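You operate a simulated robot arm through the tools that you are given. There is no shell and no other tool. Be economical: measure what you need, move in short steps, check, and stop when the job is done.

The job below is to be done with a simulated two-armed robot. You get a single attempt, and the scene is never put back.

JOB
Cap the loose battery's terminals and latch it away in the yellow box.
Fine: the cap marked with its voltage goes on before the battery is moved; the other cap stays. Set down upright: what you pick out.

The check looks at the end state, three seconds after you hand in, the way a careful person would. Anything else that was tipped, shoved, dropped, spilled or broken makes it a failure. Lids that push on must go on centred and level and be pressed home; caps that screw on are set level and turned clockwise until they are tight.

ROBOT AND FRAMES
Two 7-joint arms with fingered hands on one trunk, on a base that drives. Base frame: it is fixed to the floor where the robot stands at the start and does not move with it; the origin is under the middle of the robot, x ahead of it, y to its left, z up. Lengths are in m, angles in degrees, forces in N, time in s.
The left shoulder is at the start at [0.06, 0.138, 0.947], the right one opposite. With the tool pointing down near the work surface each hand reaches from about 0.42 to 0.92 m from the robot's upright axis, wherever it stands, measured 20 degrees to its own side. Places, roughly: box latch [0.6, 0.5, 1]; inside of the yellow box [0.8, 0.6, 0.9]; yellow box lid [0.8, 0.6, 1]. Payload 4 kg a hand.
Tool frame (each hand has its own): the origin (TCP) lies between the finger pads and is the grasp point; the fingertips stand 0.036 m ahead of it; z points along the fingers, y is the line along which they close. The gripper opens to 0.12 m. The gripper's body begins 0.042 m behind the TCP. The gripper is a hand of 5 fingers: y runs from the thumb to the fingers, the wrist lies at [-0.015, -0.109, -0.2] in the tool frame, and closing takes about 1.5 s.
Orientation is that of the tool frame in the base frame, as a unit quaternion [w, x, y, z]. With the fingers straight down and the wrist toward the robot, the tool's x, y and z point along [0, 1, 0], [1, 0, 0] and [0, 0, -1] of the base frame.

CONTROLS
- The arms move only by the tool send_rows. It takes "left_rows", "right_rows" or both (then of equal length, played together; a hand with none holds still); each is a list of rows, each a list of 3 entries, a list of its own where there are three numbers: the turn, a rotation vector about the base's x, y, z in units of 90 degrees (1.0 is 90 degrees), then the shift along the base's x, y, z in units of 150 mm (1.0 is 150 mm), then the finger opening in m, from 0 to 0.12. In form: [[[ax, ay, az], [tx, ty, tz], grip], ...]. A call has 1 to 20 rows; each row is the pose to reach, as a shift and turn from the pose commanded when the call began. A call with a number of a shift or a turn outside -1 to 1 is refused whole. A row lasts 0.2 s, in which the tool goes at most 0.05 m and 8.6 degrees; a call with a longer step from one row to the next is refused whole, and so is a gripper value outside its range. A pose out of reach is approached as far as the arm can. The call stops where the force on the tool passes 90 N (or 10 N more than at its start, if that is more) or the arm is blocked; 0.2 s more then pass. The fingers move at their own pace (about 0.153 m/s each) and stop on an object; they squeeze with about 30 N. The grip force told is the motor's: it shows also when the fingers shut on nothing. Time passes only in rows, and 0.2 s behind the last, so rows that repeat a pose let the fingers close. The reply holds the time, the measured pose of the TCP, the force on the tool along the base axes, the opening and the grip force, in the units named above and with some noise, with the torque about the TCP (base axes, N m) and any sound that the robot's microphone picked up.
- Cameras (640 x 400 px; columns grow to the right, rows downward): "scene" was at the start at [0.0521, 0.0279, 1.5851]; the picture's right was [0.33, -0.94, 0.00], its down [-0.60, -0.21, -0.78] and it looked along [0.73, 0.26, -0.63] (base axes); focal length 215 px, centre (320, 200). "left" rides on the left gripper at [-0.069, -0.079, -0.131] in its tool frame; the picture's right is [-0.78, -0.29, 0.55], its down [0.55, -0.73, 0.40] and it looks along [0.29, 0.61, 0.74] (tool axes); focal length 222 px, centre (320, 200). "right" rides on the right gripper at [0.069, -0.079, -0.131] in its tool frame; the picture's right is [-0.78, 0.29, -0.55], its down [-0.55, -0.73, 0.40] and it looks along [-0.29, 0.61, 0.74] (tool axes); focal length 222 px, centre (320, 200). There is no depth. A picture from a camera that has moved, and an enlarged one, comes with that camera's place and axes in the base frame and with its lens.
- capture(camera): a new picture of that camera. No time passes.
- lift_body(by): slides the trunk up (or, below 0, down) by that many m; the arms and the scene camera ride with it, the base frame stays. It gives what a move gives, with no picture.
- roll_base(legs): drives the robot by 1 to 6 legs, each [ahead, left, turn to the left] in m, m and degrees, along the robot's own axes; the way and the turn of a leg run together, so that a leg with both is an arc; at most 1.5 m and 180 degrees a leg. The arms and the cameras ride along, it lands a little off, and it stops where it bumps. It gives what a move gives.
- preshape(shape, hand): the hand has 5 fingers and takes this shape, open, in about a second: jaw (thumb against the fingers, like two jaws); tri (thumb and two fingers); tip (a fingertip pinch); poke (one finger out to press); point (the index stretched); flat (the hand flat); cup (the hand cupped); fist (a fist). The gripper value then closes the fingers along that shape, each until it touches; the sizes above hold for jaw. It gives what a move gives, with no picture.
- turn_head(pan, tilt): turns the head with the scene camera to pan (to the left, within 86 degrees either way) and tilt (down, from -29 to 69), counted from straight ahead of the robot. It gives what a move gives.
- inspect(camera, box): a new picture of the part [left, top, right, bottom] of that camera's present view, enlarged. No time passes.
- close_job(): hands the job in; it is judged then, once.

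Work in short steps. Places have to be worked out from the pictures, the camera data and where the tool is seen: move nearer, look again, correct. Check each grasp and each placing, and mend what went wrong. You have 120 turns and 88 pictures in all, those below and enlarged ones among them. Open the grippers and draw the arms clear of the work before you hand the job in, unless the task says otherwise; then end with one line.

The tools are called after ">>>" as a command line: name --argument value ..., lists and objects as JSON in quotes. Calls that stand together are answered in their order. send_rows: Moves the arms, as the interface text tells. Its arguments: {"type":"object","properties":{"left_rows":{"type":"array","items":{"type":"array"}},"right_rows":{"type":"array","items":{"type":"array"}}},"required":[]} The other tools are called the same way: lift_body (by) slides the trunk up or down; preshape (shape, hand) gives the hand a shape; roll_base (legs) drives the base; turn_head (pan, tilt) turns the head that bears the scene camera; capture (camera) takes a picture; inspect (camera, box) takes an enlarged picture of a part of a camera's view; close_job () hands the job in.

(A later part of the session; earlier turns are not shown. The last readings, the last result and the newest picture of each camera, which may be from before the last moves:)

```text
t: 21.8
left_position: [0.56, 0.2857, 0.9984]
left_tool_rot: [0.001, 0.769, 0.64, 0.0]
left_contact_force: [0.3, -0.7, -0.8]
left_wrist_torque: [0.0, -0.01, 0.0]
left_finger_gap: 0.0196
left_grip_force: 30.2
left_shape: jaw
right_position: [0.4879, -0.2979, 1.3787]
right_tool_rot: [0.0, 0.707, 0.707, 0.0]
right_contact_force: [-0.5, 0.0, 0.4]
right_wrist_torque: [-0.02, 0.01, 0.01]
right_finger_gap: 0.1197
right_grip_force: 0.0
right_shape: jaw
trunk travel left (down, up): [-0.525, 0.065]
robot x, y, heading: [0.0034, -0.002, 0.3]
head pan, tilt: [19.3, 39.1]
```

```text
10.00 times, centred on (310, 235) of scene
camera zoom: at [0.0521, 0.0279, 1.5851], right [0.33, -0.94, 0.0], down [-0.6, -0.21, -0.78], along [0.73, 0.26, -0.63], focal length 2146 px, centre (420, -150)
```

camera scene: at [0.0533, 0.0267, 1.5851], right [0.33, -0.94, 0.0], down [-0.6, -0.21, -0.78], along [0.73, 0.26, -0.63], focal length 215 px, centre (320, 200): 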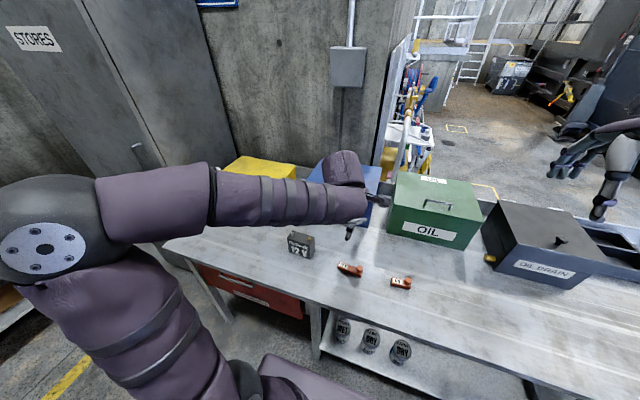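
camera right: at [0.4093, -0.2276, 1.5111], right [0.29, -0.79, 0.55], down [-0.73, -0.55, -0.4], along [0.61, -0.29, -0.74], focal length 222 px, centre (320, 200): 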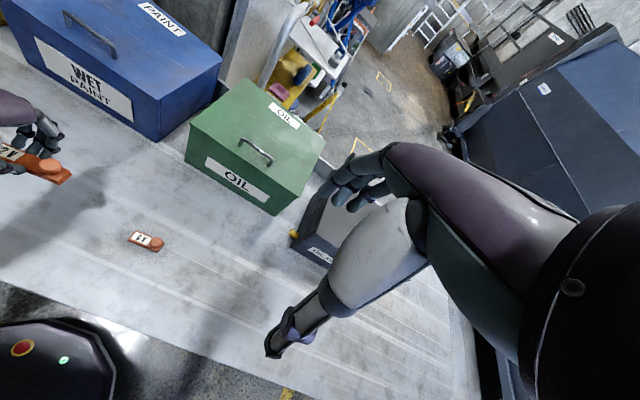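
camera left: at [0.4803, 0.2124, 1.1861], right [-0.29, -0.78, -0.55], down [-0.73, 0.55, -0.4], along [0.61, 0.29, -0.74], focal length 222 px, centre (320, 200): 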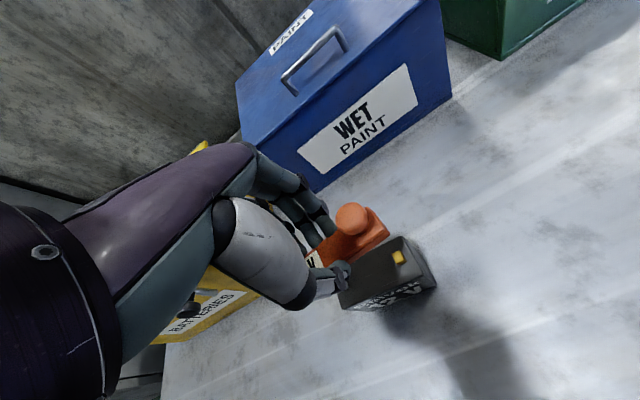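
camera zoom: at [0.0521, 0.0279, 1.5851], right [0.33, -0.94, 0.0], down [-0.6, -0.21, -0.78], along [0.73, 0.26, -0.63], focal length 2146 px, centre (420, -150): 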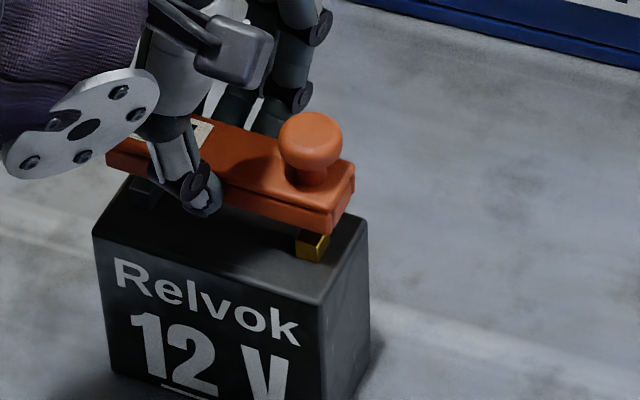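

Now the cap is level and parallel. Cross-check gives an offset of about +1.5 mm in y. I'll nudge and lower until contact.

>>> send_rows --left_rows '[[[0, 0, 0], [0, 0.01, -0.03], 0.005], [[0, 0, 0], [0, 0.01, -0.06], 0.005], [[0, 0, 0], [0, 0.01, -0.09], 0.005], [[0, 0, 0], [0, 0.01, -0.11], 0.005], [[0, 0, 0], [0, 0.01, -0.125], 0.005]]'

>>> inspect --camera "left" --box '[300, 190, 460, 290]'

>>> inspect --camera "scene" --box '[278, 215, 342, 255]'

```text
t: 23.0
left_position: [0.5603, 0.2873, 0.9822]
left_tool_rot: [0.001, 0.769, 0.639, 0.002]
left_contact_force: [-2.0, -0.1, 10.7]
left_wrist_torque: [-0.12, 0.12, -0.01]
left_finger_gap: 0.0199
left_grip_force: 30.3
left_shape: jaw
right_position: [0.4866, -0.298, 1.3801]
right_tool_rot: [0.0, 0.707, 0.707, 0.0]
right_contact_force: [0.5, -0.6, 0.2]
right_wrist_torque: [-0.02, 0.02, -0.03]
right_finger_gap: 0.1201
right_grip_force: 0.0
right_shape: jaw
trunk travel left (down, up): [-0.525, 0.065]
robot x, y, heading: [-0.0014, 0.0019, 0.0]
head pan, tilt: [19.3, 39.1]
```

```text
4.00 times, centred on (380, 240) of left
camera zoom: at [0.4692, 0.2327, 1.1111], right [-0.43, -0.72, -0.55], down [-0.62, 0.67, -0.4], along [0.66, 0.17, -0.73], focal length 888 px, centre (80, 40)
```

zoom: 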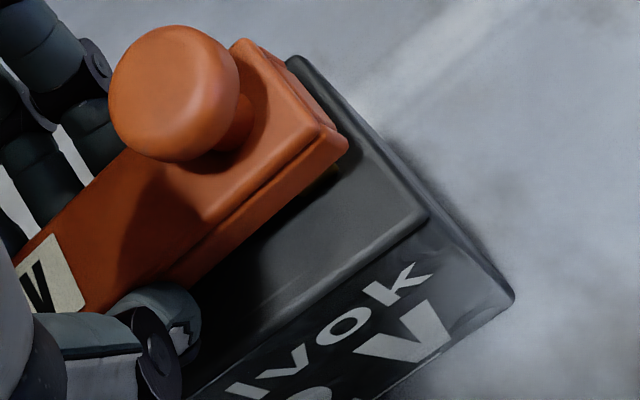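

```text
10.00 times, centred on (310, 235) of scene
camera zoom: at [0.051, 0.0275, 1.5854], right [0.33, -0.94, 0.0], down [-0.59, -0.21, -0.78], along [0.73, 0.26, -0.63], focal length 2146 px, centre (420, -150)
```

zoom: 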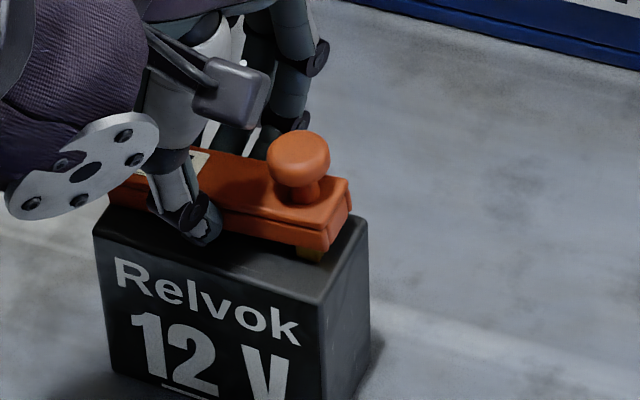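

Only 11 N so far, with slightly more on the gold end. I'll keep lowering in small steps.

>>> send_rows --left_rows '[[[0, 0, 0], [0, 0, -0.015], 0.005], [[0, 0, 0], [0, 0, -0.03], 0.005], [[0, 0, 0], [0, 0, -0.03], 0.005]]'

>>> inspect --camera "left" --box '[300, 190, 460, 290]'

>>> inspect --camera "scene" --box '[278, 215, 342, 255]'

```text
t: 23.8
left_position: [0.5604, 0.2859, 0.9799]
left_tool_rot: [0.002, 0.769, 0.639, 0.002]
left_contact_force: [0.3, 3.7, 37.0]
left_wrist_torque: [0.06, 0.07, -0.01]
left_finger_gap: 0.0227
left_grip_force: 30.1
left_shape: jaw
right_position: [0.4848, -0.2991, 1.3812]
right_tool_rot: [0.001, 0.707, 0.707, 0.0]
right_contact_force: [0.1, 0.2, 0.6]
right_wrist_torque: [0.0, -0.02, -0.01]
right_finger_gap: 0.1194
right_grip_force: 0.0
right_shape: jaw
trunk travel left (down, up): [-0.525, 0.065]
robot x, y, heading: [0.001, 0.0001, -0.0]
head pan, tilt: [19.3, 39.1]
```

```text
4.00 times, centred on (380, 240) of left
camera zoom: at [0.4685, 0.2323, 1.1084], right [-0.43, -0.72, -0.55], down [-0.62, 0.68, -0.4], along [0.66, 0.17, -0.73], focal length 888 px, centre (80, 40)
```

zoom: 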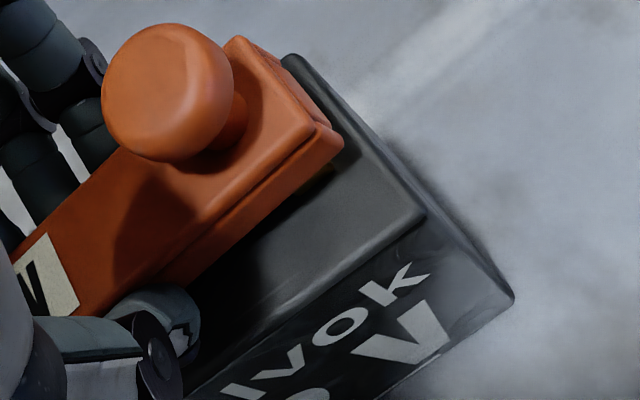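

```text
10.00 times, centred on (310, 235) of scene
camera zoom: at [0.0492, 0.0269, 1.5856], right [0.33, -0.94, 0.0], down [-0.59, -0.21, -0.78], along [0.73, 0.26, -0.63], focal length 2146 px, centre (420, -150)
```

zoom: 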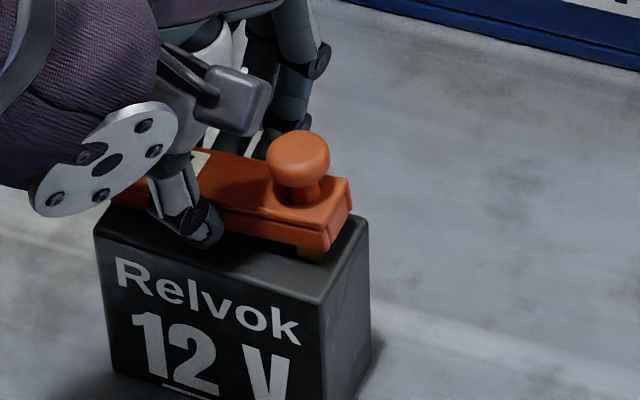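

The cap still rests on the terminals. The image geometry and the torque both suggest it sits about 3 mm too far in +x. I'll lift slightly, move −3 mm in x and lower again.

>>> send_rows --left_rows '[[[0, 0, 0], [0, 0, 0.03], 0.005], [[0, 0, 0], [0, 0, 0.055], 0.005], [[0, 0, 0], [-0.02, 0, 0.055], 0.005], [[0, 0, 0], [-0.02, 0, 0.03], 0.005], [[0, 0, 0], [-0.02, 0, 0.01], 0.005], [[0, 0, 0], [-0.02, 0, -0.005], 0.005], [[0, 0, 0], [-0.02, 0, -0.005], 0.005]]'

>>> inspect --camera "left" --box '[300, 190, 460, 290]'

>>> inspect --camera "scene" --box '[278, 215, 342, 255]'

```text
t: 25.4
left_position: [0.5579, 0.2852, 0.9772]
left_tool_rot: [0.001, 0.769, 0.639, 0.001]
left_contact_force: [-0.4, 0.4, 9.4]
left_wrist_torque: [0.03, 0.03, 0.01]
left_finger_gap: 0.021
left_grip_force: 30.4
left_shape: jaw
right_position: [0.4883, -0.2976, 1.3805]
right_tool_rot: [0.0, 0.707, 0.707, 0.0]
right_contact_force: [-0.3, -1.1, 0.0]
right_wrist_torque: [-0.01, 0.0, 0.02]
right_finger_gap: 0.1198
right_grip_force: 0.1
right_shape: jaw
trunk travel left (down, up): [-0.525, 0.065]
robot x, y, heading: [0.0037, 0.0008, -0.1]
head pan, tilt: [19.3, 39.1]
```

```text
4.00 times, centred on (380, 240) of left
camera zoom: at [0.4662, 0.2317, 1.106], right [-0.43, -0.72, -0.55], down [-0.62, 0.67, -0.4], along [0.66, 0.17, -0.74], focal length 888 px, centre (80, 40)
```

zoom: 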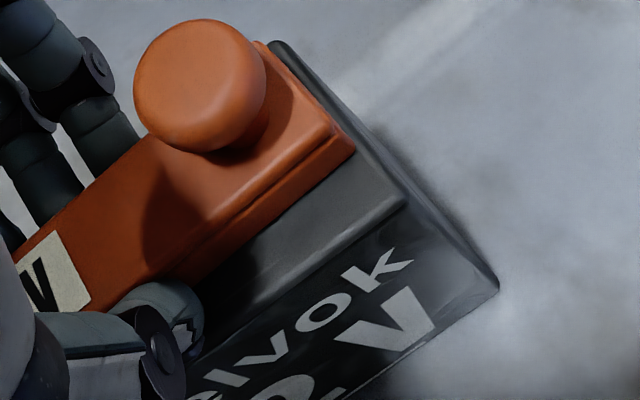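

```text
10.00 times, centred on (310, 235) of scene
camera zoom: at [0.0512, 0.0276, 1.5853], right [0.33, -0.94, 0.0], down [-0.59, -0.21, -0.78], along [0.73, 0.26, -0.63], focal length 2146 px, centre (420, -150)
```

zoom: 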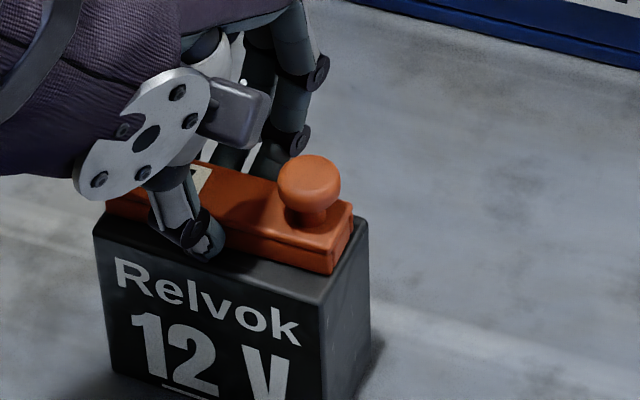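

The cap has dropped over both terminals. I'll push further to seat it, then check.

>>> send_rows --left_rows '[[[0, 0, 0], [0, 0, -0.015], 0.005], [[0, 0, 0], [0, 0, -0.03], 0.005], [[0, 0, 0], [0, 0, -0.04], 0.005], [[0, 0, 0], [0, 0, -0.04], 0.005]]'

>>> inspect --camera "scene" --box '[278, 215, 342, 255]'

```text
t: 26.4
left_position: [0.5578, 0.2863, 0.9762]
left_tool_rot: [0.004, 0.768, 0.64, 0.005]
left_contact_force: [-6.8, 3.9, 56.3]
left_wrist_torque: [-0.06, 0.9, -0.05]
left_finger_gap: 0.0236
left_grip_force: 29.9
left_shape: jaw
right_position: [0.4834, -0.2994, 1.3818]
right_tool_rot: [0.0, 0.707, 0.707, 0.001]
right_contact_force: [0.7, 0.4, -0.3]
right_wrist_torque: [0.01, 0.01, -0.01]
right_finger_gap: 0.1197
right_grip_force: 0.1
right_shape: jaw
trunk travel left (down, up): [-0.525, 0.065]
robot x, y, heading: [0.0008, 0.0001, -0.0]
head pan, tilt: [19.3, 39.1]
```

```text
10.00 times, centred on (310, 235) of scene
camera zoom: at [0.0471, 0.0262, 1.5857], right [0.33, -0.94, 0.0], down [-0.59, -0.21, -0.78], along [0.73, 0.26, -0.63], focal length 2146 px, centre (420, -150)
```

zoom: 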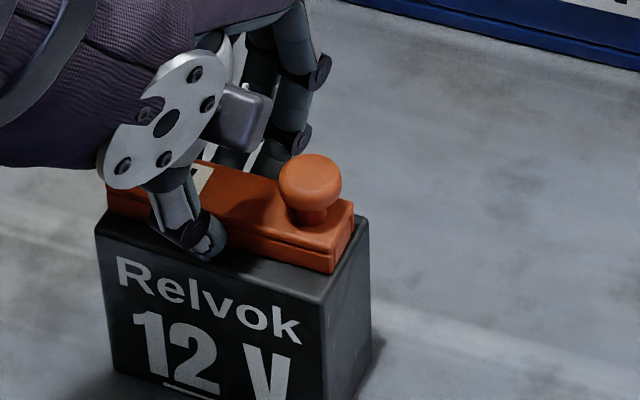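

It holds firm at 56 N with no further travel. I'll unload, release, rise and look.

>>> send_rows --left_rows '[[[0, 0, 0], [0, 0, 0.03], 0.005], [[0, 0, 0], [0, 0, 0.035], 0.03], [[0, 0, 0], [0, 0, 0.035], 0.05], [[0, 0, 0], [0, 0, 0.035], 0.07], [[0, 0, 0], [0, 0, 0.035], 0.08]]'

>>> send_rows --left_rows '[[[0, 0, 0], [0, 0, 0.2], 0.08], [[0, 0, 0], [0, 0, 0.5], 0.08], [[0, 0, 0], [0, 0, 0.8], 0.08], [[0, 0, 0], [0, 0, 1.0], 0.08]]'

>>> inspect --camera "left" --box '[270, 190, 430, 290]'

>>> inspect --camera "scene" --box '[278, 215, 342, 255]'

```text
t: 27.6
left_position: [0.5561, 0.286, 0.9748]
left_tool_rot: [-0.002, 0.769, 0.639, -0.001]
left_contact_force: [-0.3, 0.0, 0.0]
left_wrist_torque: [0.02, 0.0, 0.02]
left_finger_gap: 0.0796
left_grip_force: 0.0
left_shape: jaw
right_position: [0.4876, -0.2981, 1.3796]
right_tool_rot: [0.001, 0.707, 0.707, 0.0]
right_contact_force: [0.8, 0.3, -0.6]
right_wrist_torque: [0.0, -0.02, -0.02]
right_finger_gap: 0.1199
right_grip_force: 0.1
right_shape: jaw
trunk travel left (down, up): [-0.525, 0.065]
robot x, y, heading: [0.002, 0.0022, -0.1]
head pan, tilt: [19.3, 39.1]
```

```text
t: 28.6
left_position: [0.5578, 0.2867, 1.1238]
left_tool_rot: [0.0, 0.769, 0.639, 0.0]
left_contact_force: [0.0, 0.2, 0.5]
left_wrist_torque: [0.01, 0.02, -0.01]
left_finger_gap: 0.0799
left_grip_force: 0.1
left_shape: jaw
right_position: [0.4886, -0.2983, 1.3805]
right_tool_rot: [0.0, 0.707, 0.707, 0.0]
right_contact_force: [-0.1, -0.5, 0.1]
right_wrist_torque: [0.03, 0.02, 0.0]
right_finger_gap: 0.1197
right_grip_force: 0.0
right_shape: jaw
trunk travel left (down, up): [-0.525, 0.065]
robot x, y, heading: [0.0021, 0.0008, -0.3]
head pan, tilt: [19.3, 39.1]
```

```text
4.00 times, centred on (350, 240) of left
camera zoom: at [0.4668, 0.2313, 1.2529], right [-0.43, -0.72, -0.55], down [-0.62, 0.67, -0.4], along [0.65, 0.17, -0.74], focal length 888 px, centre (200, 40)
```

zoom: 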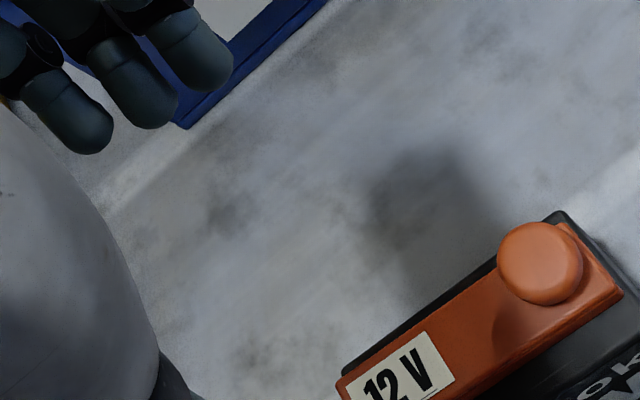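

```text
10.00 times, centred on (310, 235) of scene
camera zoom: at [0.0521, 0.0277, 1.5851], right [0.33, -0.94, 0.0], down [-0.6, -0.21, -0.78], along [0.73, 0.26, -0.63], focal length 2146 px, centre (420, -150)
```

zoom: 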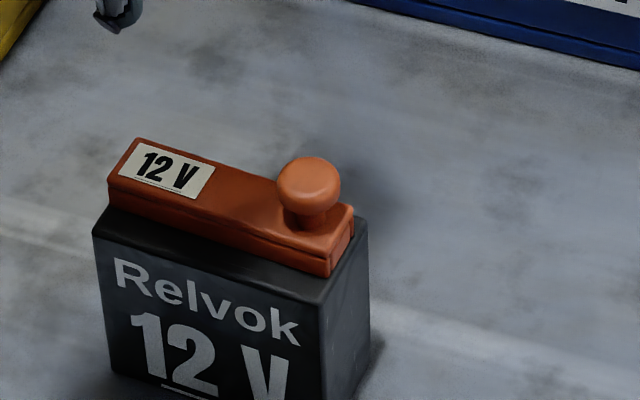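

The cap looks seated flat and centred. To be sure it is home, I'll press its top with closed fingertips, away from the knob.

>>> send_rows --left_rows '[[[0, 0, 0], [0, 0.1, 0], 0.05], [[0, 0, 0], [0.02, 0.12, -0.1], 0.02], [[0, 0, 0], [0.02, 0.12, -0.3], 0.0], [[0, 0, 0], [0.02, 0.12, -0.5], 0.0], [[0, 0, 0], [0.02, 0.12, -0.65], 0.0], [[0, 0, 0], [0.02, 0.12, -0.75], 0.0], [[0, 0, 0], [0.02, 0.12, -0.8], 0.0]]'

>>> inspect --camera "scene" --box '[262, 200, 358, 260]'

>>> inspect --camera "left" --box '[270, 190, 430, 290]'

```text
t: 30.2
left_position: [0.5607, 0.3051, 1.004]
left_tool_rot: [0.0, 0.769, 0.639, 0.0]
left_contact_force: [-0.2, 0.6, 0.3]
left_wrist_torque: [-0.01, -0.02, 0.01]
left_finger_gap: 0.0
left_grip_force: 30.0
left_shape: jaw
right_position: [0.4883, -0.2969, 1.38]
right_tool_rot: [0.001, 0.707, 0.707, 0.0]
right_contact_force: [-0.6, -0.5, 0.7]
right_wrist_torque: [-0.01, 0.0, 0.0]
right_finger_gap: 0.1197
right_grip_force: 0.1
right_shape: jaw
trunk travel left (down, up): [-0.525, 0.065]
robot x, y, heading: [-0.0002, 0.0004, -0.2]
head pan, tilt: [19.3, 39.1]
```

```text
6.67 times, centred on (310, 230) of scene
camera zoom: at [0.0521, 0.0279, 1.5851], right [0.33, -0.94, 0.0], down [-0.6, -0.21, -0.78], along [0.73, 0.26, -0.63], focal length 1430 px, centre (387, 0)
```

zoom: 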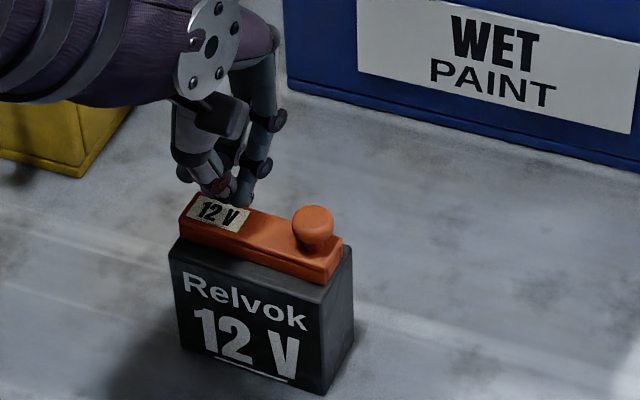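

```text
4.00 times, centred on (350, 240) of left
camera zoom: at [0.4708, 0.2505, 1.1335], right [-0.43, -0.72, -0.55], down [-0.62, 0.67, -0.4], along [0.65, 0.17, -0.74], focal length 888 px, centre (200, 40)
```

zoom: 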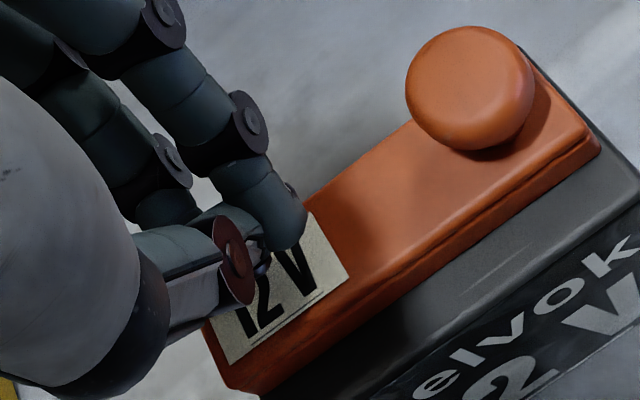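

>>> send_rows --left_rows '[[[0, 0, 0], [0, -0.12, 0], 0.0], [[0, 0, 0], [0, -0.12, -0.06], 0.0], [[0, 0, 0], [0, -0.12, -0.11], 0.0], [[0, 0, 0], [0, -0.12, -0.14], 0.0], [[0, 0, 0], [0, -0.12, -0.16], 0.0], [[0, 0, 0], [0, -0.12, -0.16], 0.0]]'

>>> inspect --camera "scene" --box '[262, 200, 358, 260]'

```text
t: 31.6
left_position: [0.5648, 0.2854, 0.9917]
left_tool_rot: [0.009, 0.769, 0.64, 0.011]
left_contact_force: [2.2, -4.3, 72.4]
left_wrist_torque: [-0.27, -0.11, -0.01]
left_finger_gap: 0.0
left_grip_force: 29.8
left_shape: jaw
right_position: [0.4831, -0.3013, 1.3809]
right_tool_rot: [0.0, 0.707, 0.707, 0.002]
right_contact_force: [0.4, 0.0, -0.5]
right_wrist_torque: [-0.04, 0.0, -0.01]
right_finger_gap: 0.1198
right_grip_force: 0.1
right_shape: jaw
trunk travel left (down, up): [-0.525, 0.065]
robot x, y, heading: [-0.0005, -0.0031, -0.1]
head pan, tilt: [19.3, 39.1]
```

```text
6.67 times, centred on (310, 230) of scene
camera zoom: at [0.0467, 0.0246, 1.5859], right [0.33, -0.94, 0.0], down [-0.59, -0.21, -0.78], along [0.74, 0.26, -0.63], focal length 1430 px, centre (387, 0)
```

zoom: 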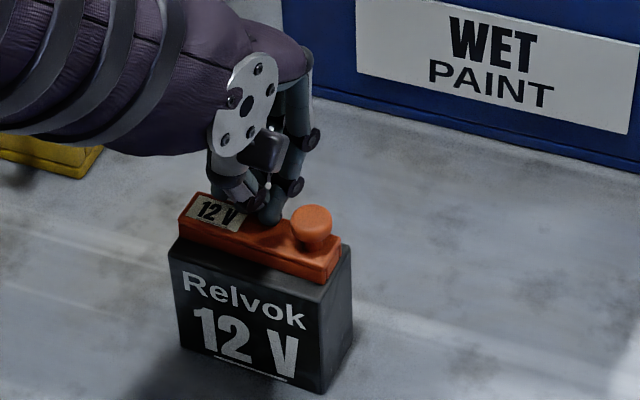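

Pressed at 72 N with nothing giving, so the cap is home. I'll raise and retract the left hand, then look at the box and latch.

>>> send_rows --left_rows '[[[0, 0, 0], [0, 0, 0.2], 0.0], [[0, 0, 0], [0, 0, 0.5], 0.02], [[0, 0, 0], [0, 0, 0.8], 0.05], [[0, 0, 0], [-0.2, 0, 1.0], 0.08], [[0, 0, 0], [-0.5, 0, 1.0], 0.1], [[0, 0, 0.04], [-0.7, 0, 1.0], 0.1], [[0, 0, 0.117], [-0.8, 0, 1.0], 0.1]]'

>>> send_rows --left_rows '[[[0, 0, 0], [0, 0, 0.3], 0.1], [[0, 0, 0], [0, 0, 0.6], 0.1], [[0, 0, 0], [0, 0, 0.9], 0.1]]'

>>> roll_base --legs '[[0, 0.3, 0]]'

>>> capture --camera "scene"

>>> capture --camera "left"

```text
t: 33.2
left_position: [0.4402, 0.2871, 1.1303]
left_tool_rot: [-0.001, 0.706, 0.708, 0.0]
left_contact_force: [0.1, 0.1, -0.7]
left_wrist_torque: [0.01, 0.02, -0.01]
left_finger_gap: 0.0997
left_grip_force: 0.0
left_shape: jaw
right_position: [0.4883, -0.297, 1.3804]
right_tool_rot: [0.0, 0.707, 0.707, 0.0]
right_contact_force: [-0.1, 0.1, 0.4]
right_wrist_torque: [0.0, -0.04, -0.03]
right_finger_gap: 0.1198
right_grip_force: 0.0
right_shape: jaw
trunk travel left (down, up): [-0.525, 0.065]
robot x, y, heading: [-0.0004, 0.001, -0.1]
head pan, tilt: [19.3, 39.1]
```

```text
t: 34.0
left_position: [0.4369, 0.2868, 1.2652]
left_tool_rot: [0.0, 0.706, 0.708, 0.0]
left_contact_force: [-0.5, 0.1, -0.4]
left_wrist_torque: [-0.02, 0.0, 0.03]
left_finger_gap: 0.0996
left_grip_force: 0.1
left_shape: jaw
right_position: [0.4881, -0.2972, 1.3798]
right_tool_rot: [-0.001, 0.707, 0.707, 0.0]
right_contact_force: [0.5, 0.0, -0.8]
right_wrist_torque: [-0.06, 0.0, 0.03]
right_finger_gap: 0.1197
right_grip_force: 0.1
right_shape: jaw
trunk travel left (down, up): [-0.525, 0.065]
robot x, y, heading: [-0.0016, -0.0015, 0.0]
head pan, tilt: [19.3, 39.1]
```

```text
t: 36.0
left_position: [0.44, 0.5806, 1.2654]
left_tool_rot: [-0.001, 0.707, 0.708, 0.0]
left_contact_force: [-0.6, 0.2, 0.8]
left_wrist_torque: [-0.01, -0.01, 0.01]
left_finger_gap: 0.0995
left_grip_force: 0.0
left_shape: jaw
right_position: [0.4872, -0.0035, 1.3816]
right_tool_rot: [0.0, 0.707, 0.708, 0.0]
right_contact_force: [0.1, 0.1, -0.4]
right_wrist_torque: [-0.03, 0.0, -0.01]
right_finger_gap: 0.1197
right_grip_force: 0.1
right_shape: jaw
trunk travel left (down, up): [-0.525, 0.065]
robot x, y, heading: [-0.0023, 0.2956, 0.1]
head pan, tilt: [19.3, 39.1]
```

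```text
41 pictures are left
camera scene: at [0.0522, 0.3224, 1.5851], right [0.33, -0.94, 0.0], down [-0.6, -0.21, -0.78], along [0.73, 0.26, -0.63], focal length 215 px, centre (320, 200)
```

scene: 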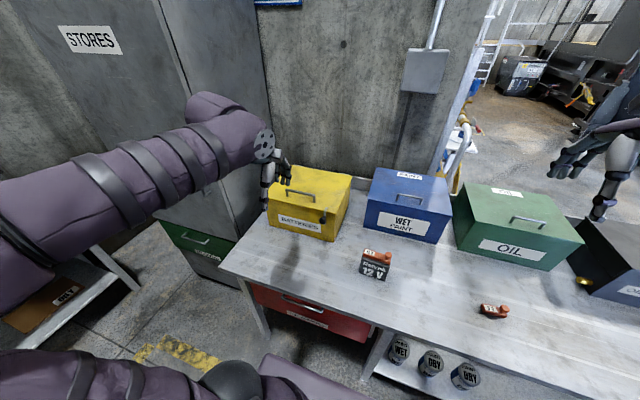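

```text
40 pictures are left
camera left: at [0.3594, 0.5106, 1.3943], right [-0.29, -0.79, -0.55], down [-0.73, 0.55, -0.4], along [0.61, 0.29, -0.74], focal length 222 px, centre (320, 200)
```

left: 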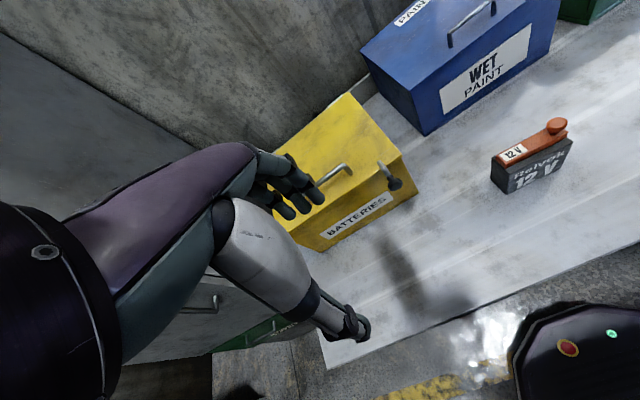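

>>> inspect --camera "left" --box '[340, 140, 436, 200]'

>>> inspect --camera "scene" --box '[264, 160, 360, 220]'

```text
6.67 times, centred on (388, 170) of left
camera zoom: at [0.3594, 0.5106, 1.3943], right [-0.29, -0.79, -0.55], down [-0.73, 0.55, -0.4], along [0.61, 0.29, -0.74], focal length 1481 px, centre (-133, 400)
```

zoom: 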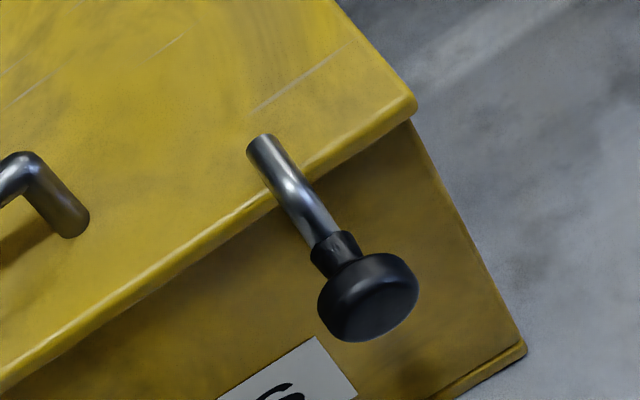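

```text
6.67 times, centred on (312, 190) of scene
camera zoom: at [0.0522, 0.3224, 1.5851], right [0.33, -0.94, 0.0], down [-0.6, -0.21, -0.78], along [0.73, 0.26, -0.63], focal length 1430 px, centre (373, 267)
```

zoom: 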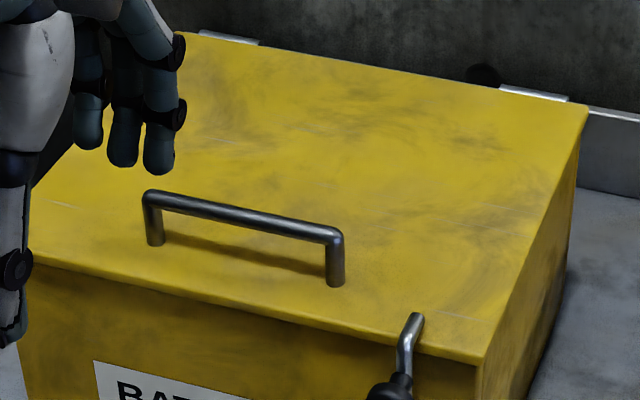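

>>> inspect --camera "scene" --box '[304, 196, 352, 226]'

```text
13.33 times, centred on (328, 211) of scene
camera zoom: at [0.0522, 0.3224, 1.5851], right [0.33, -0.94, 0.0], down [-0.6, -0.21, -0.78], along [0.73, 0.26, -0.63], focal length 2861 px, centre (213, 53)
```

zoom: 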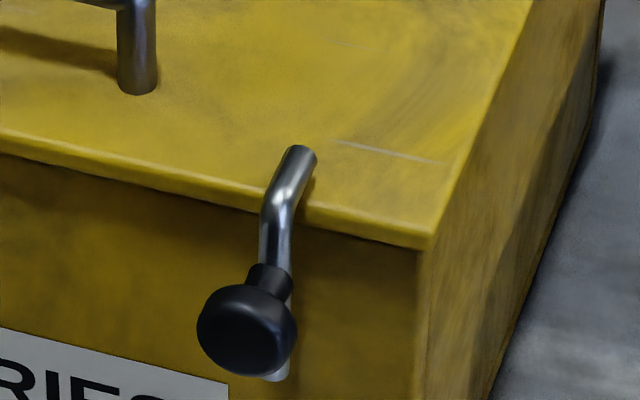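

The latch is an L-rod on the front at y about 0.503, hooked over the lid, with a black knob sticking out at about (0.605, 0.503, 1.011). I'll turn the left hand 90° so it closes along y, and approach from above.

>>> send_rows --left_rows '[[[0, 0, 0.09], [0.05, -0.05, 0], 0.08], [[0, 0, 0.18], [0.1, -0.1, 0], 0.08], [[0, 0, 0.27], [0.2, -0.15, 0], 0.08], [[0, 0, 0.36], [0.3, -0.2, 0], 0.08], [[0, 0, 0.45], [0.4, -0.25, 0], 0.08], [[0, 0, 0.54], [0.5, -0.3, 0], 0.08], [[0, 0, 0.63], [0.6, -0.35, 0], 0.08], [[0, 0, 0.72], [0.7, -0.4, 0], 0.08], [[0, 0, 0.81], [0.8, -0.45, 0], 0.08], [[0, 0, 0.9], [0.9, -0.5, 0], 0.08], [[0, 0, 0.96], [1.0, -0.52, 0], 0.08], [[0, 0, 1.0], [1.0, -0.52, 0], 0.08]]'

>>> send_rows --left_rows '[[[0, 0, 0], [0.1, 0, -0.2], 0.08], [[0, 0, 0], [0.13, 0, -0.5], 0.08], [[0, 0, 0], [0.13, 0, -0.8], 0.08]]'

>>> capture --camera "left"

>>> inspect --camera "scene" --box '[264, 160, 360, 220]'

```text
t: 38.6
left_position: [0.5885, 0.5008, 1.2645]
left_tool_rot: [0.0, -0.001, 1.0, -0.001]
left_contact_force: [0.3, -0.5, 0.2]
left_wrist_torque: [0.0, -0.01, -0.01]
left_finger_gap: 0.0801
left_grip_force: 0.1
left_shape: jaw
right_position: [0.488, -0.0048, 1.3799]
right_tool_rot: [0.0, 0.707, 0.707, 0.0]
right_contact_force: [0.7, 0.2, 0.5]
right_wrist_torque: [0.03, 0.02, -0.01]
right_finger_gap: 0.1198
right_grip_force: 0.1
right_shape: jaw
trunk travel left (down, up): [-0.525, 0.065]
robot x, y, heading: [-0.0002, 0.2937, -0.2]
head pan, tilt: [19.3, 39.1]
```

```text
t: 39.4
left_position: [0.6071, 0.5018, 1.1431]
left_tool_rot: [0.0, 0.0, 1.0, 0.0]
left_contact_force: [0.0, 0.9, -0.9]
left_wrist_torque: [-0.02, 0.02, 0.0]
left_finger_gap: 0.0799
left_grip_force: 0.1
left_shape: jaw
right_position: [0.4878, -0.004, 1.3784]
right_tool_rot: [0.0, 0.707, 0.707, 0.0]
right_contact_force: [0.7, -0.5, 0.1]
right_wrist_torque: [0.01, 0.02, -0.02]
right_finger_gap: 0.1196
right_grip_force: 0.2
right_shape: jaw
trunk travel left (down, up): [-0.525, 0.065]
robot x, y, heading: [0.0002, 0.2897, 0.0]
head pan, tilt: [19.3, 39.1]
```

```text
36 pictures are left
camera left: at [0.6762, 0.4217, 1.2734], right [0.78, -0.29, -0.55], down [-0.55, -0.73, -0.4], along [-0.29, 0.61, -0.74], focal length 222 px, centre (320, 200)
```

left: 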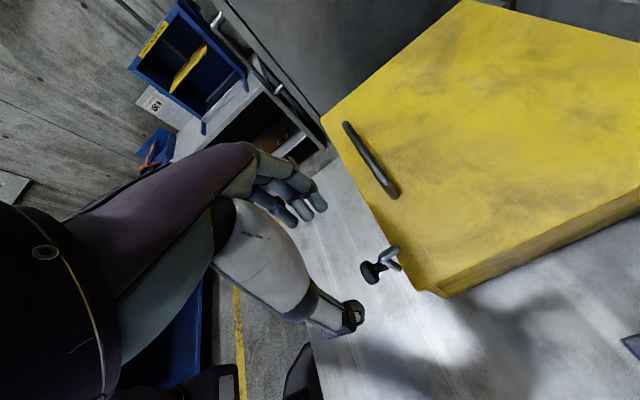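

```text
6.67 times, centred on (312, 190) of scene
camera zoom: at [0.053, 0.3209, 1.5851], right [0.33, -0.94, 0.0], down [-0.6, -0.21, -0.78], along [0.73, 0.26, -0.63], focal length 1430 px, centre (373, 267)
```

zoom: 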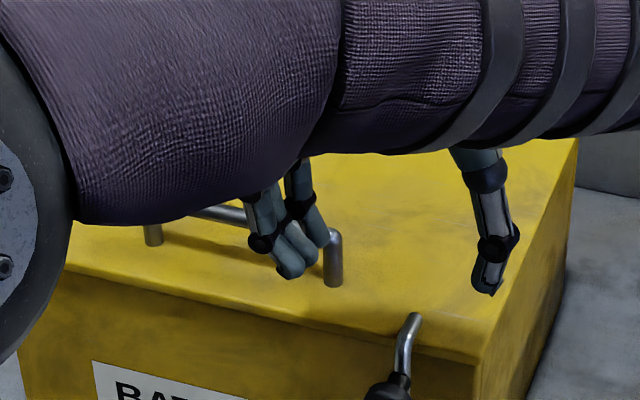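

Knob confirmed at about (0.602, 0.502). I'll descend around it.

>>> send_rows --left_rows '[[[0, 0, 0], [-0.02, 0, -0.3], 0.08], [[0, 0, 0], [-0.03, 0, -0.6], 0.08], [[0, 0, 0], [-0.03, 0, -0.8], 0.08], [[0, 0, 0], [-0.03, 0, -0.87], 0.08], [[0, 0, 0], [-0.03, 0, -0.87], 0.08]]'

>>> inspect --camera "left" --box '[240, 150, 432, 270]'

```text
t: 40.6
left_position: [0.6034, 0.5011, 1.0145]
left_tool_rot: [0.0, 0.0, 1.0, 0.0]
left_contact_force: [-0.3, 0.1, -0.1]
left_wrist_torque: [0.04, 0.01, 0.05]
left_finger_gap: 0.0803
left_grip_force: 0.0
left_shape: jaw
right_position: [0.4886, -0.0055, 1.3791]
right_tool_rot: [0.0, 0.707, 0.707, 0.0]
right_contact_force: [0.2, -0.5, 0.1]
right_wrist_torque: [0.0, 0.0, 0.02]
right_finger_gap: 0.1196
right_grip_force: 0.1
right_shape: jaw
trunk travel left (down, up): [-0.525, 0.065]
robot x, y, heading: [-0.0036, 0.2934, -0.0]
head pan, tilt: [19.3, 39.1]
```

```text
3.33 times, centred on (336, 210) of left
camera zoom: at [0.6737, 0.4212, 1.1443], right [0.78, -0.29, -0.55], down [-0.55, -0.73, -0.4], along [-0.29, 0.61, -0.74], focal length 740 px, centre (267, 167)
```

zoom: 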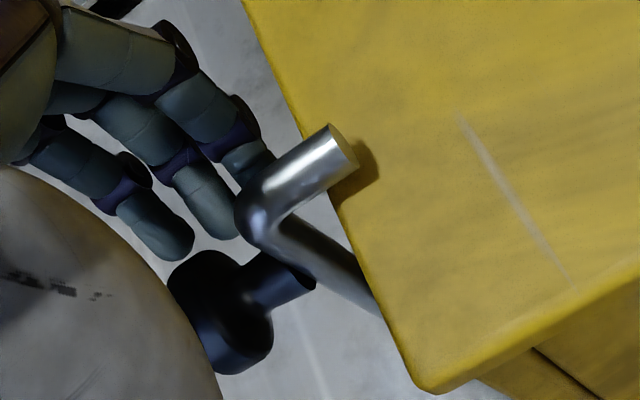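

The geometry is clear: a vertical rod with its top bent over the lid, and the knob on a stem toward me. I'll grip the knob and pull gently along −x to find how it swings.

>>> send_rows --left_rows '[[[0, 0, 0], [-0.03, 0, 0], 0.06], [[0, 0, 0], [-0.03, 0, 0], 0.04], [[0, 0, 0], [-0.03, 0, 0], 0.02], [[0, 0, 0], [-0.03, 0, 0], 0.01], [[0, 0, 0], [-0.03, 0, 0], 0.01], [[0, 0, 0], [-0.03, 0, 0], 0.01], [[0, 0, 0], [-0.03, 0, 0], 0.01]]'

>>> send_rows --left_rows '[[[0, 0, 0], [-0.04, 0, 0], 0.01], [[0, 0, 0], [-0.08, 0, 0], 0.01], [[0, 0, 0], [-0.12, 0, 0], 0.01]]'

>>> inspect --camera "left" --box '[240, 150, 432, 270]'

```text
t: 42.2
left_position: [0.5999, 0.5021, 1.0143]
left_tool_rot: [-0.001, 0.0, 1.0, 0.0]
left_contact_force: [-0.1, 0.3, 1.0]
left_wrist_torque: [0.03, -0.02, 0.03]
left_finger_gap: 0.0104
left_grip_force: 0.0
left_shape: jaw
right_position: [0.4881, -0.005, 1.3803]
right_tool_rot: [-0.001, 0.708, 0.706, 0.0]
right_contact_force: [0.4, 0.3, -0.1]
right_wrist_torque: [0.01, -0.02, 0.02]
right_finger_gap: 0.1197
right_grip_force: 0.0
right_shape: jaw
trunk travel left (down, up): [-0.525, 0.065]
robot x, y, heading: [-0.0021, 0.2899, -0.2]
head pan, tilt: [19.3, 39.1]
```

```text
t: 43.0
left_position: [0.5794, 0.5005, 1.0144]
left_tool_rot: [0.0, 0.001, 1.0, 0.001]
left_contact_force: [-0.3, -0.4, -0.2]
left_wrist_torque: [-0.01, -0.01, -0.01]
left_finger_gap: 0.0106
left_grip_force: 0.0
left_shape: jaw
right_position: [0.4876, -0.0042, 1.381]
right_tool_rot: [0.0, 0.708, 0.707, -0.001]
right_contact_force: [0.1, -0.6, 0.7]
right_wrist_torque: [-0.03, 0.01, 0.01]
right_finger_gap: 0.12
right_grip_force: 0.0
right_shape: jaw
trunk travel left (down, up): [-0.525, 0.065]
robot x, y, heading: [-0.0013, 0.2901, 0.1]
head pan, tilt: [19.3, 39.1]
```

```text
3.33 times, centred on (336, 210) of left
camera zoom: at [0.6498, 0.4208, 1.1439], right [0.78, -0.29, -0.55], down [-0.55, -0.73, -0.4], along [-0.29, 0.61, -0.74], focal length 740 px, centre (267, 167)
```

zoom: 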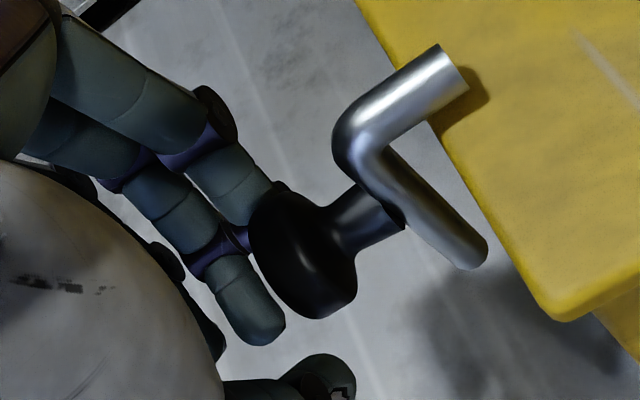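

The fingers closed below the knob and just slid past it. I'll open, raise 18 mm so the pads sit on the knob, and go again at x 0.600.

>>> send_rows --left_rows '[[[0, 0, 0], [0, 0, 0], 0.04], [[0, 0, 0], [0, 0, 0.06], 0.07], [[0, 0, 0], [0, 0.01, 0.12], 0.07], [[0, 0, 0], [0.07, 0.015, 0.12], 0.07], [[0, 0, 0], [0.135, 0.015, 0.12], 0.07], [[0, 0, 0], [0.135, 0.015, 0.12], 0.05], [[0, 0, 0], [0.135, 0.015, 0.12], 0.03], [[0, 0, 0], [0.135, 0.015, 0.12], 0.01], [[0, 0, 0], [0.135, 0.015, 0.12], 0.0], [[0, 0, 0], [0.135, 0.015, 0.12], 0.0], [[0, 0, 0], [0.135, 0.015, 0.12], 0.0]]'

>>> inspect --camera "left" --box '[240, 150, 432, 270]'

```text
t: 45.4
left_position: [0.6005, 0.501, 1.0318]
left_tool_rot: [-0.001, 0.001, 1.0, -0.001]
left_contact_force: [-2.8, -9.8, -13.3]
left_wrist_torque: [-0.22, 0.04, -0.04]
left_finger_gap: 0.0081
left_grip_force: 30.1
left_shape: jaw
right_position: [0.4886, -0.0063, 1.3794]
right_tool_rot: [0.0, 0.708, 0.707, 0.001]
right_contact_force: [0.1, -0.1, -0.3]
right_wrist_torque: [-0.01, 0.04, -0.01]
right_finger_gap: 0.1197
right_grip_force: 0.1
right_shape: jaw
trunk travel left (down, up): [-0.525, 0.065]
robot x, y, heading: [-0.0027, 0.293, -0.4]
head pan, tilt: [19.3, 39.1]
```

```text
3.33 times, centred on (336, 210) of left
camera zoom: at [0.6702, 0.4212, 1.1606], right [0.78, -0.29, -0.55], down [-0.55, -0.73, -0.4], along [-0.29, 0.61, -0.74], focal length 740 px, centre (267, 167)
```

zoom: 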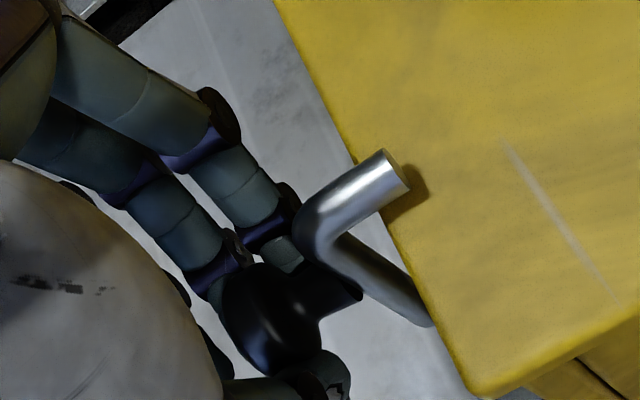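

Pinching below the knob's middle (downward reaction on hand). I'll open, raise 8 mm and re-close.

>>> send_rows --left_rows '[[[0, 0, 0], [0, 0, 0], 0.03], [[0, 0, 0], [0, 0, 0], 0.06], [[0, 0, 0], [0, 0.02, 0.055], 0.06], [[0, 0, 0], [0, 0.02, 0.055], 0.04], [[0, 0, 0], [0, 0.02, 0.055], 0.02], [[0, 0, 0], [0, 0.02, 0.055], 0.0], [[0, 0, 0], [0, 0.02, 0.055], 0.0], [[0, 0, 0], [0, 0.02, 0.055], 0.0]]'

>>> inspect --camera "left" --box '[240, 150, 432, 270]'

```text
t: 47.2
left_position: [0.6026, 0.5054, 1.0399]
left_tool_rot: [0.0, 0.0, 1.0, 0.0]
left_contact_force: [-0.3, -7.2, -2.3]
left_wrist_torque: [-0.18, -0.03, -0.03]
left_finger_gap: 0.0181
left_grip_force: 30.2
left_shape: jaw
right_position: [0.4885, -0.0062, 1.3803]
right_tool_rot: [0.0, 0.708, 0.706, 0.0]
right_contact_force: [-0.7, 0.3, -0.2]
right_wrist_torque: [0.04, -0.01, -0.02]
right_finger_gap: 0.1195
right_grip_force: 0.1
right_shape: jaw
trunk travel left (down, up): [-0.525, 0.065]
robot x, y, heading: [-0.0017, 0.2922, -0.0]
head pan, tilt: [19.3, 39.1]
```

```text
3.33 times, centred on (336, 210) of left
camera zoom: at [0.6713, 0.4251, 1.1694], right [0.78, -0.29, -0.55], down [-0.55, -0.73, -0.4], along [-0.29, 0.61, -0.74], focal length 740 px, centre (267, 167)
```

zoom: 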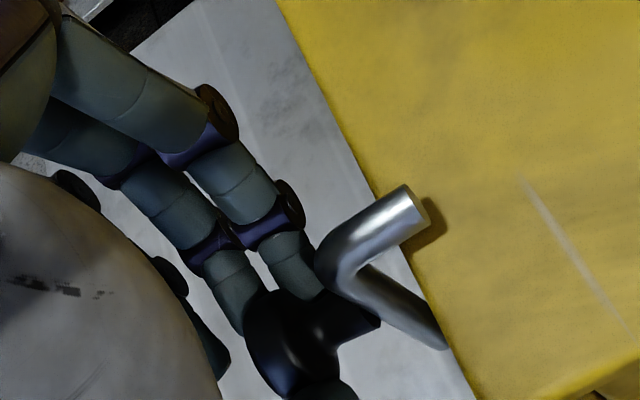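

Good grip on the knob now. I'll test a gentle pull along −x.

>>> send_rows --left_rows '[[[0, 0, 0], [-0.02, 0, 0], 0.0], [[0, 0, 0], [-0.04, 0, 0], 0.0], [[0, 0, 0], [-0.06, 0, 0], 0.0]]'

```text
t: 48.0
left_position: [0.5977, 0.5036, 1.0405]
left_tool_rot: [0.003, 0.003, 1.0, 0.0]
left_contact_force: [29.8, -11.2, -5.4]
left_wrist_torque: [-0.19, -0.83, -0.25]
left_finger_gap: 0.0155
left_grip_force: 29.6
left_shape: jaw
right_position: [0.4927, -0.0067, 1.3773]
right_tool_rot: [-0.002, 0.708, 0.706, -0.001]
right_contact_force: [-0.1, 0.7, 0.5]
right_wrist_torque: [-0.04, 0.01, 0.0]
right_finger_gap: 0.1197
right_grip_force: 0.0
right_shape: jaw
trunk travel left (down, up): [-0.525, 0.065]
robot x, y, heading: [-0.0024, 0.293, -0.1]
head pan, tilt: [19.3, 39.1]
```

Pulling is resisted at 30 N, so it isn't hinged outward. I'll relax and try sideways toward −y.

>>> send_rows --left_rows '[[[0, 0, 0], [0.03, 0, 0], 0.0], [[0, 0, 0], [0.05, 0, 0], 0.0], [[0, 0, 0], [0.05, -0.04, 0], 0.0], [[0, 0, 0], [0.05, -0.07, 0], 0.0], [[0, 0, 0], [0.05, -0.1, 0], 0.0]]'

>>> inspect --camera "left" --box '[240, 150, 432, 270]'

```text
t: 49.2
left_position: [0.6001, 0.4971, 1.0406]
left_tool_rot: [-0.002, -0.003, 1.0, 0.001]
left_contact_force: [8.7, 9.5, -7.3]
left_wrist_torque: [0.48, -0.25, -0.1]
left_finger_gap: 0.0138
left_grip_force: 30.4
left_shape: jaw
right_position: [0.4908, -0.0029, 1.3799]
right_tool_rot: [-0.001, 0.707, 0.707, 0.0]
right_contact_force: [-0.2, -1.0, 0.1]
right_wrist_torque: [0.0, 0.0, 0.04]
right_finger_gap: 0.1194
right_grip_force: 0.0
right_shape: jaw
trunk travel left (down, up): [-0.525, 0.065]
robot x, y, heading: [0.0, 0.2941, 0.0]
head pan, tilt: [19.3, 39.1]
```

```text
3.33 times, centred on (336, 210) of left
camera zoom: at [0.6699, 0.4164, 1.1694], right [0.78, -0.29, -0.55], down [-0.55, -0.74, -0.4], along [-0.29, 0.61, -0.73], focal length 740 px, centre (267, 167)
```

zoom: 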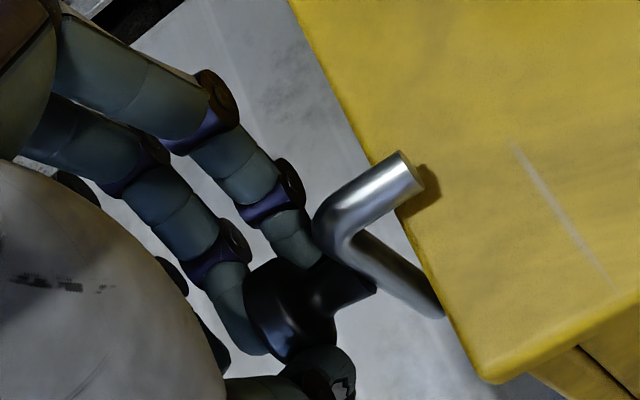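

>>> send_rows --left_rows '[[[0, 0, 0], [0, -0.04, 0], 0.0], [[0, 0, 0], [0, -0.08, 0], 0.0], [[0, 0, 0], [0, -0.11, 0], 0.0]]'

```text
t: 50.0
left_position: [0.6, 0.4766, 1.0414]
left_tool_rot: [-0.001, 0.0, 1.0, 0.0]
left_contact_force: [5.0, 11.3, -1.6]
left_wrist_torque: [0.71, -0.24, -0.08]
left_finger_gap: 0.0128
left_grip_force: 29.8
left_shape: jaw
right_position: [0.4894, -0.0035, 1.3796]
right_tool_rot: [0.001, 0.707, 0.707, 0.0]
right_contact_force: [-0.5, 0.4, -0.5]
right_wrist_torque: [-0.02, 0.0, 0.0]
right_finger_gap: 0.1196
right_grip_force: 0.2
right_shape: jaw
trunk travel left (down, up): [-0.525, 0.065]
robot x, y, heading: [-0.0012, 0.2927, -0.4]
head pan, tilt: [19.3, 39.1]
```

The hand moved 20 mm with only 11 N, so something is giving. I'll look.

>>> inspect --camera "left" --box '[240, 150, 432, 270]'

```text
3.33 times, centred on (336, 210) of left
camera zoom: at [0.6691, 0.3977, 1.1709], right [0.79, -0.29, -0.55], down [-0.55, -0.74, -0.4], along [-0.29, 0.61, -0.74], focal length 740 px, centre (267, 167)
```

zoom: 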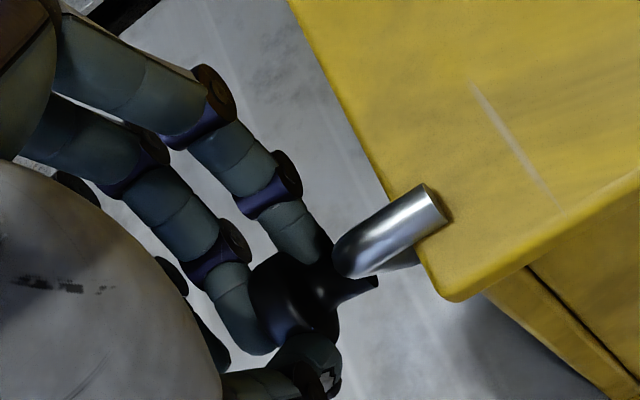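

The latch swings sideways toward −y about its lower end. I'll follow the arc with the knob.

>>> send_rows --left_rows '[[[0, 0, 0], [0, -0.05, -0.02], 0.0], [[0, 0, 0], [0, -0.1, -0.05], 0.0], [[0, 0, 0], [0, -0.14, -0.09], 0.0]]'

>>> inspect --camera "left" --box '[240, 150, 432, 270]'

```text
t: 50.8
left_position: [0.5981, 0.4527, 1.0261]
left_tool_rot: [0.0, 0.001, 1.0, 0.0]
left_contact_force: [-0.6, -0.6, -0.2]
left_wrist_torque: [0.0, -0.03, -0.05]
left_finger_gap: 0.0097
left_grip_force: 29.9
left_shape: jaw
right_position: [0.4885, -0.005, 1.3806]
right_tool_rot: [0.0, 0.708, 0.706, 0.0]
right_contact_force: [0.7, 0.0, -0.1]
right_wrist_torque: [0.02, -0.01, 0.0]
right_finger_gap: 0.1197
right_grip_force: 0.0
right_shape: jaw
trunk travel left (down, up): [-0.525, 0.065]
robot x, y, heading: [0.0018, 0.2934, 0.1]
head pan, tilt: [19.3, 39.1]
```

```text
3.33 times, centred on (336, 210) of left
camera zoom: at [0.6674, 0.3729, 1.1554], right [0.78, -0.29, -0.55], down [-0.55, -0.73, -0.4], along [-0.29, 0.61, -0.74], focal length 740 px, centre (267, 167)
```

zoom: 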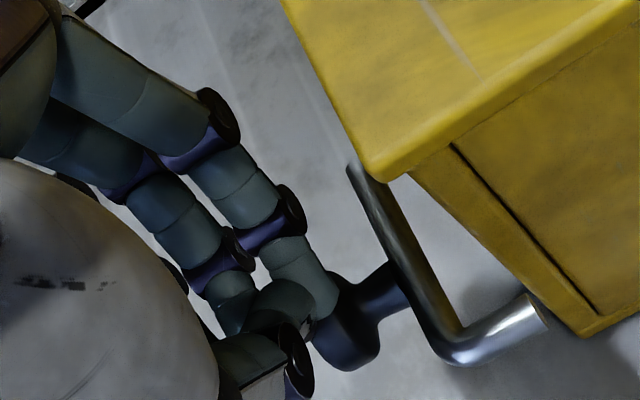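

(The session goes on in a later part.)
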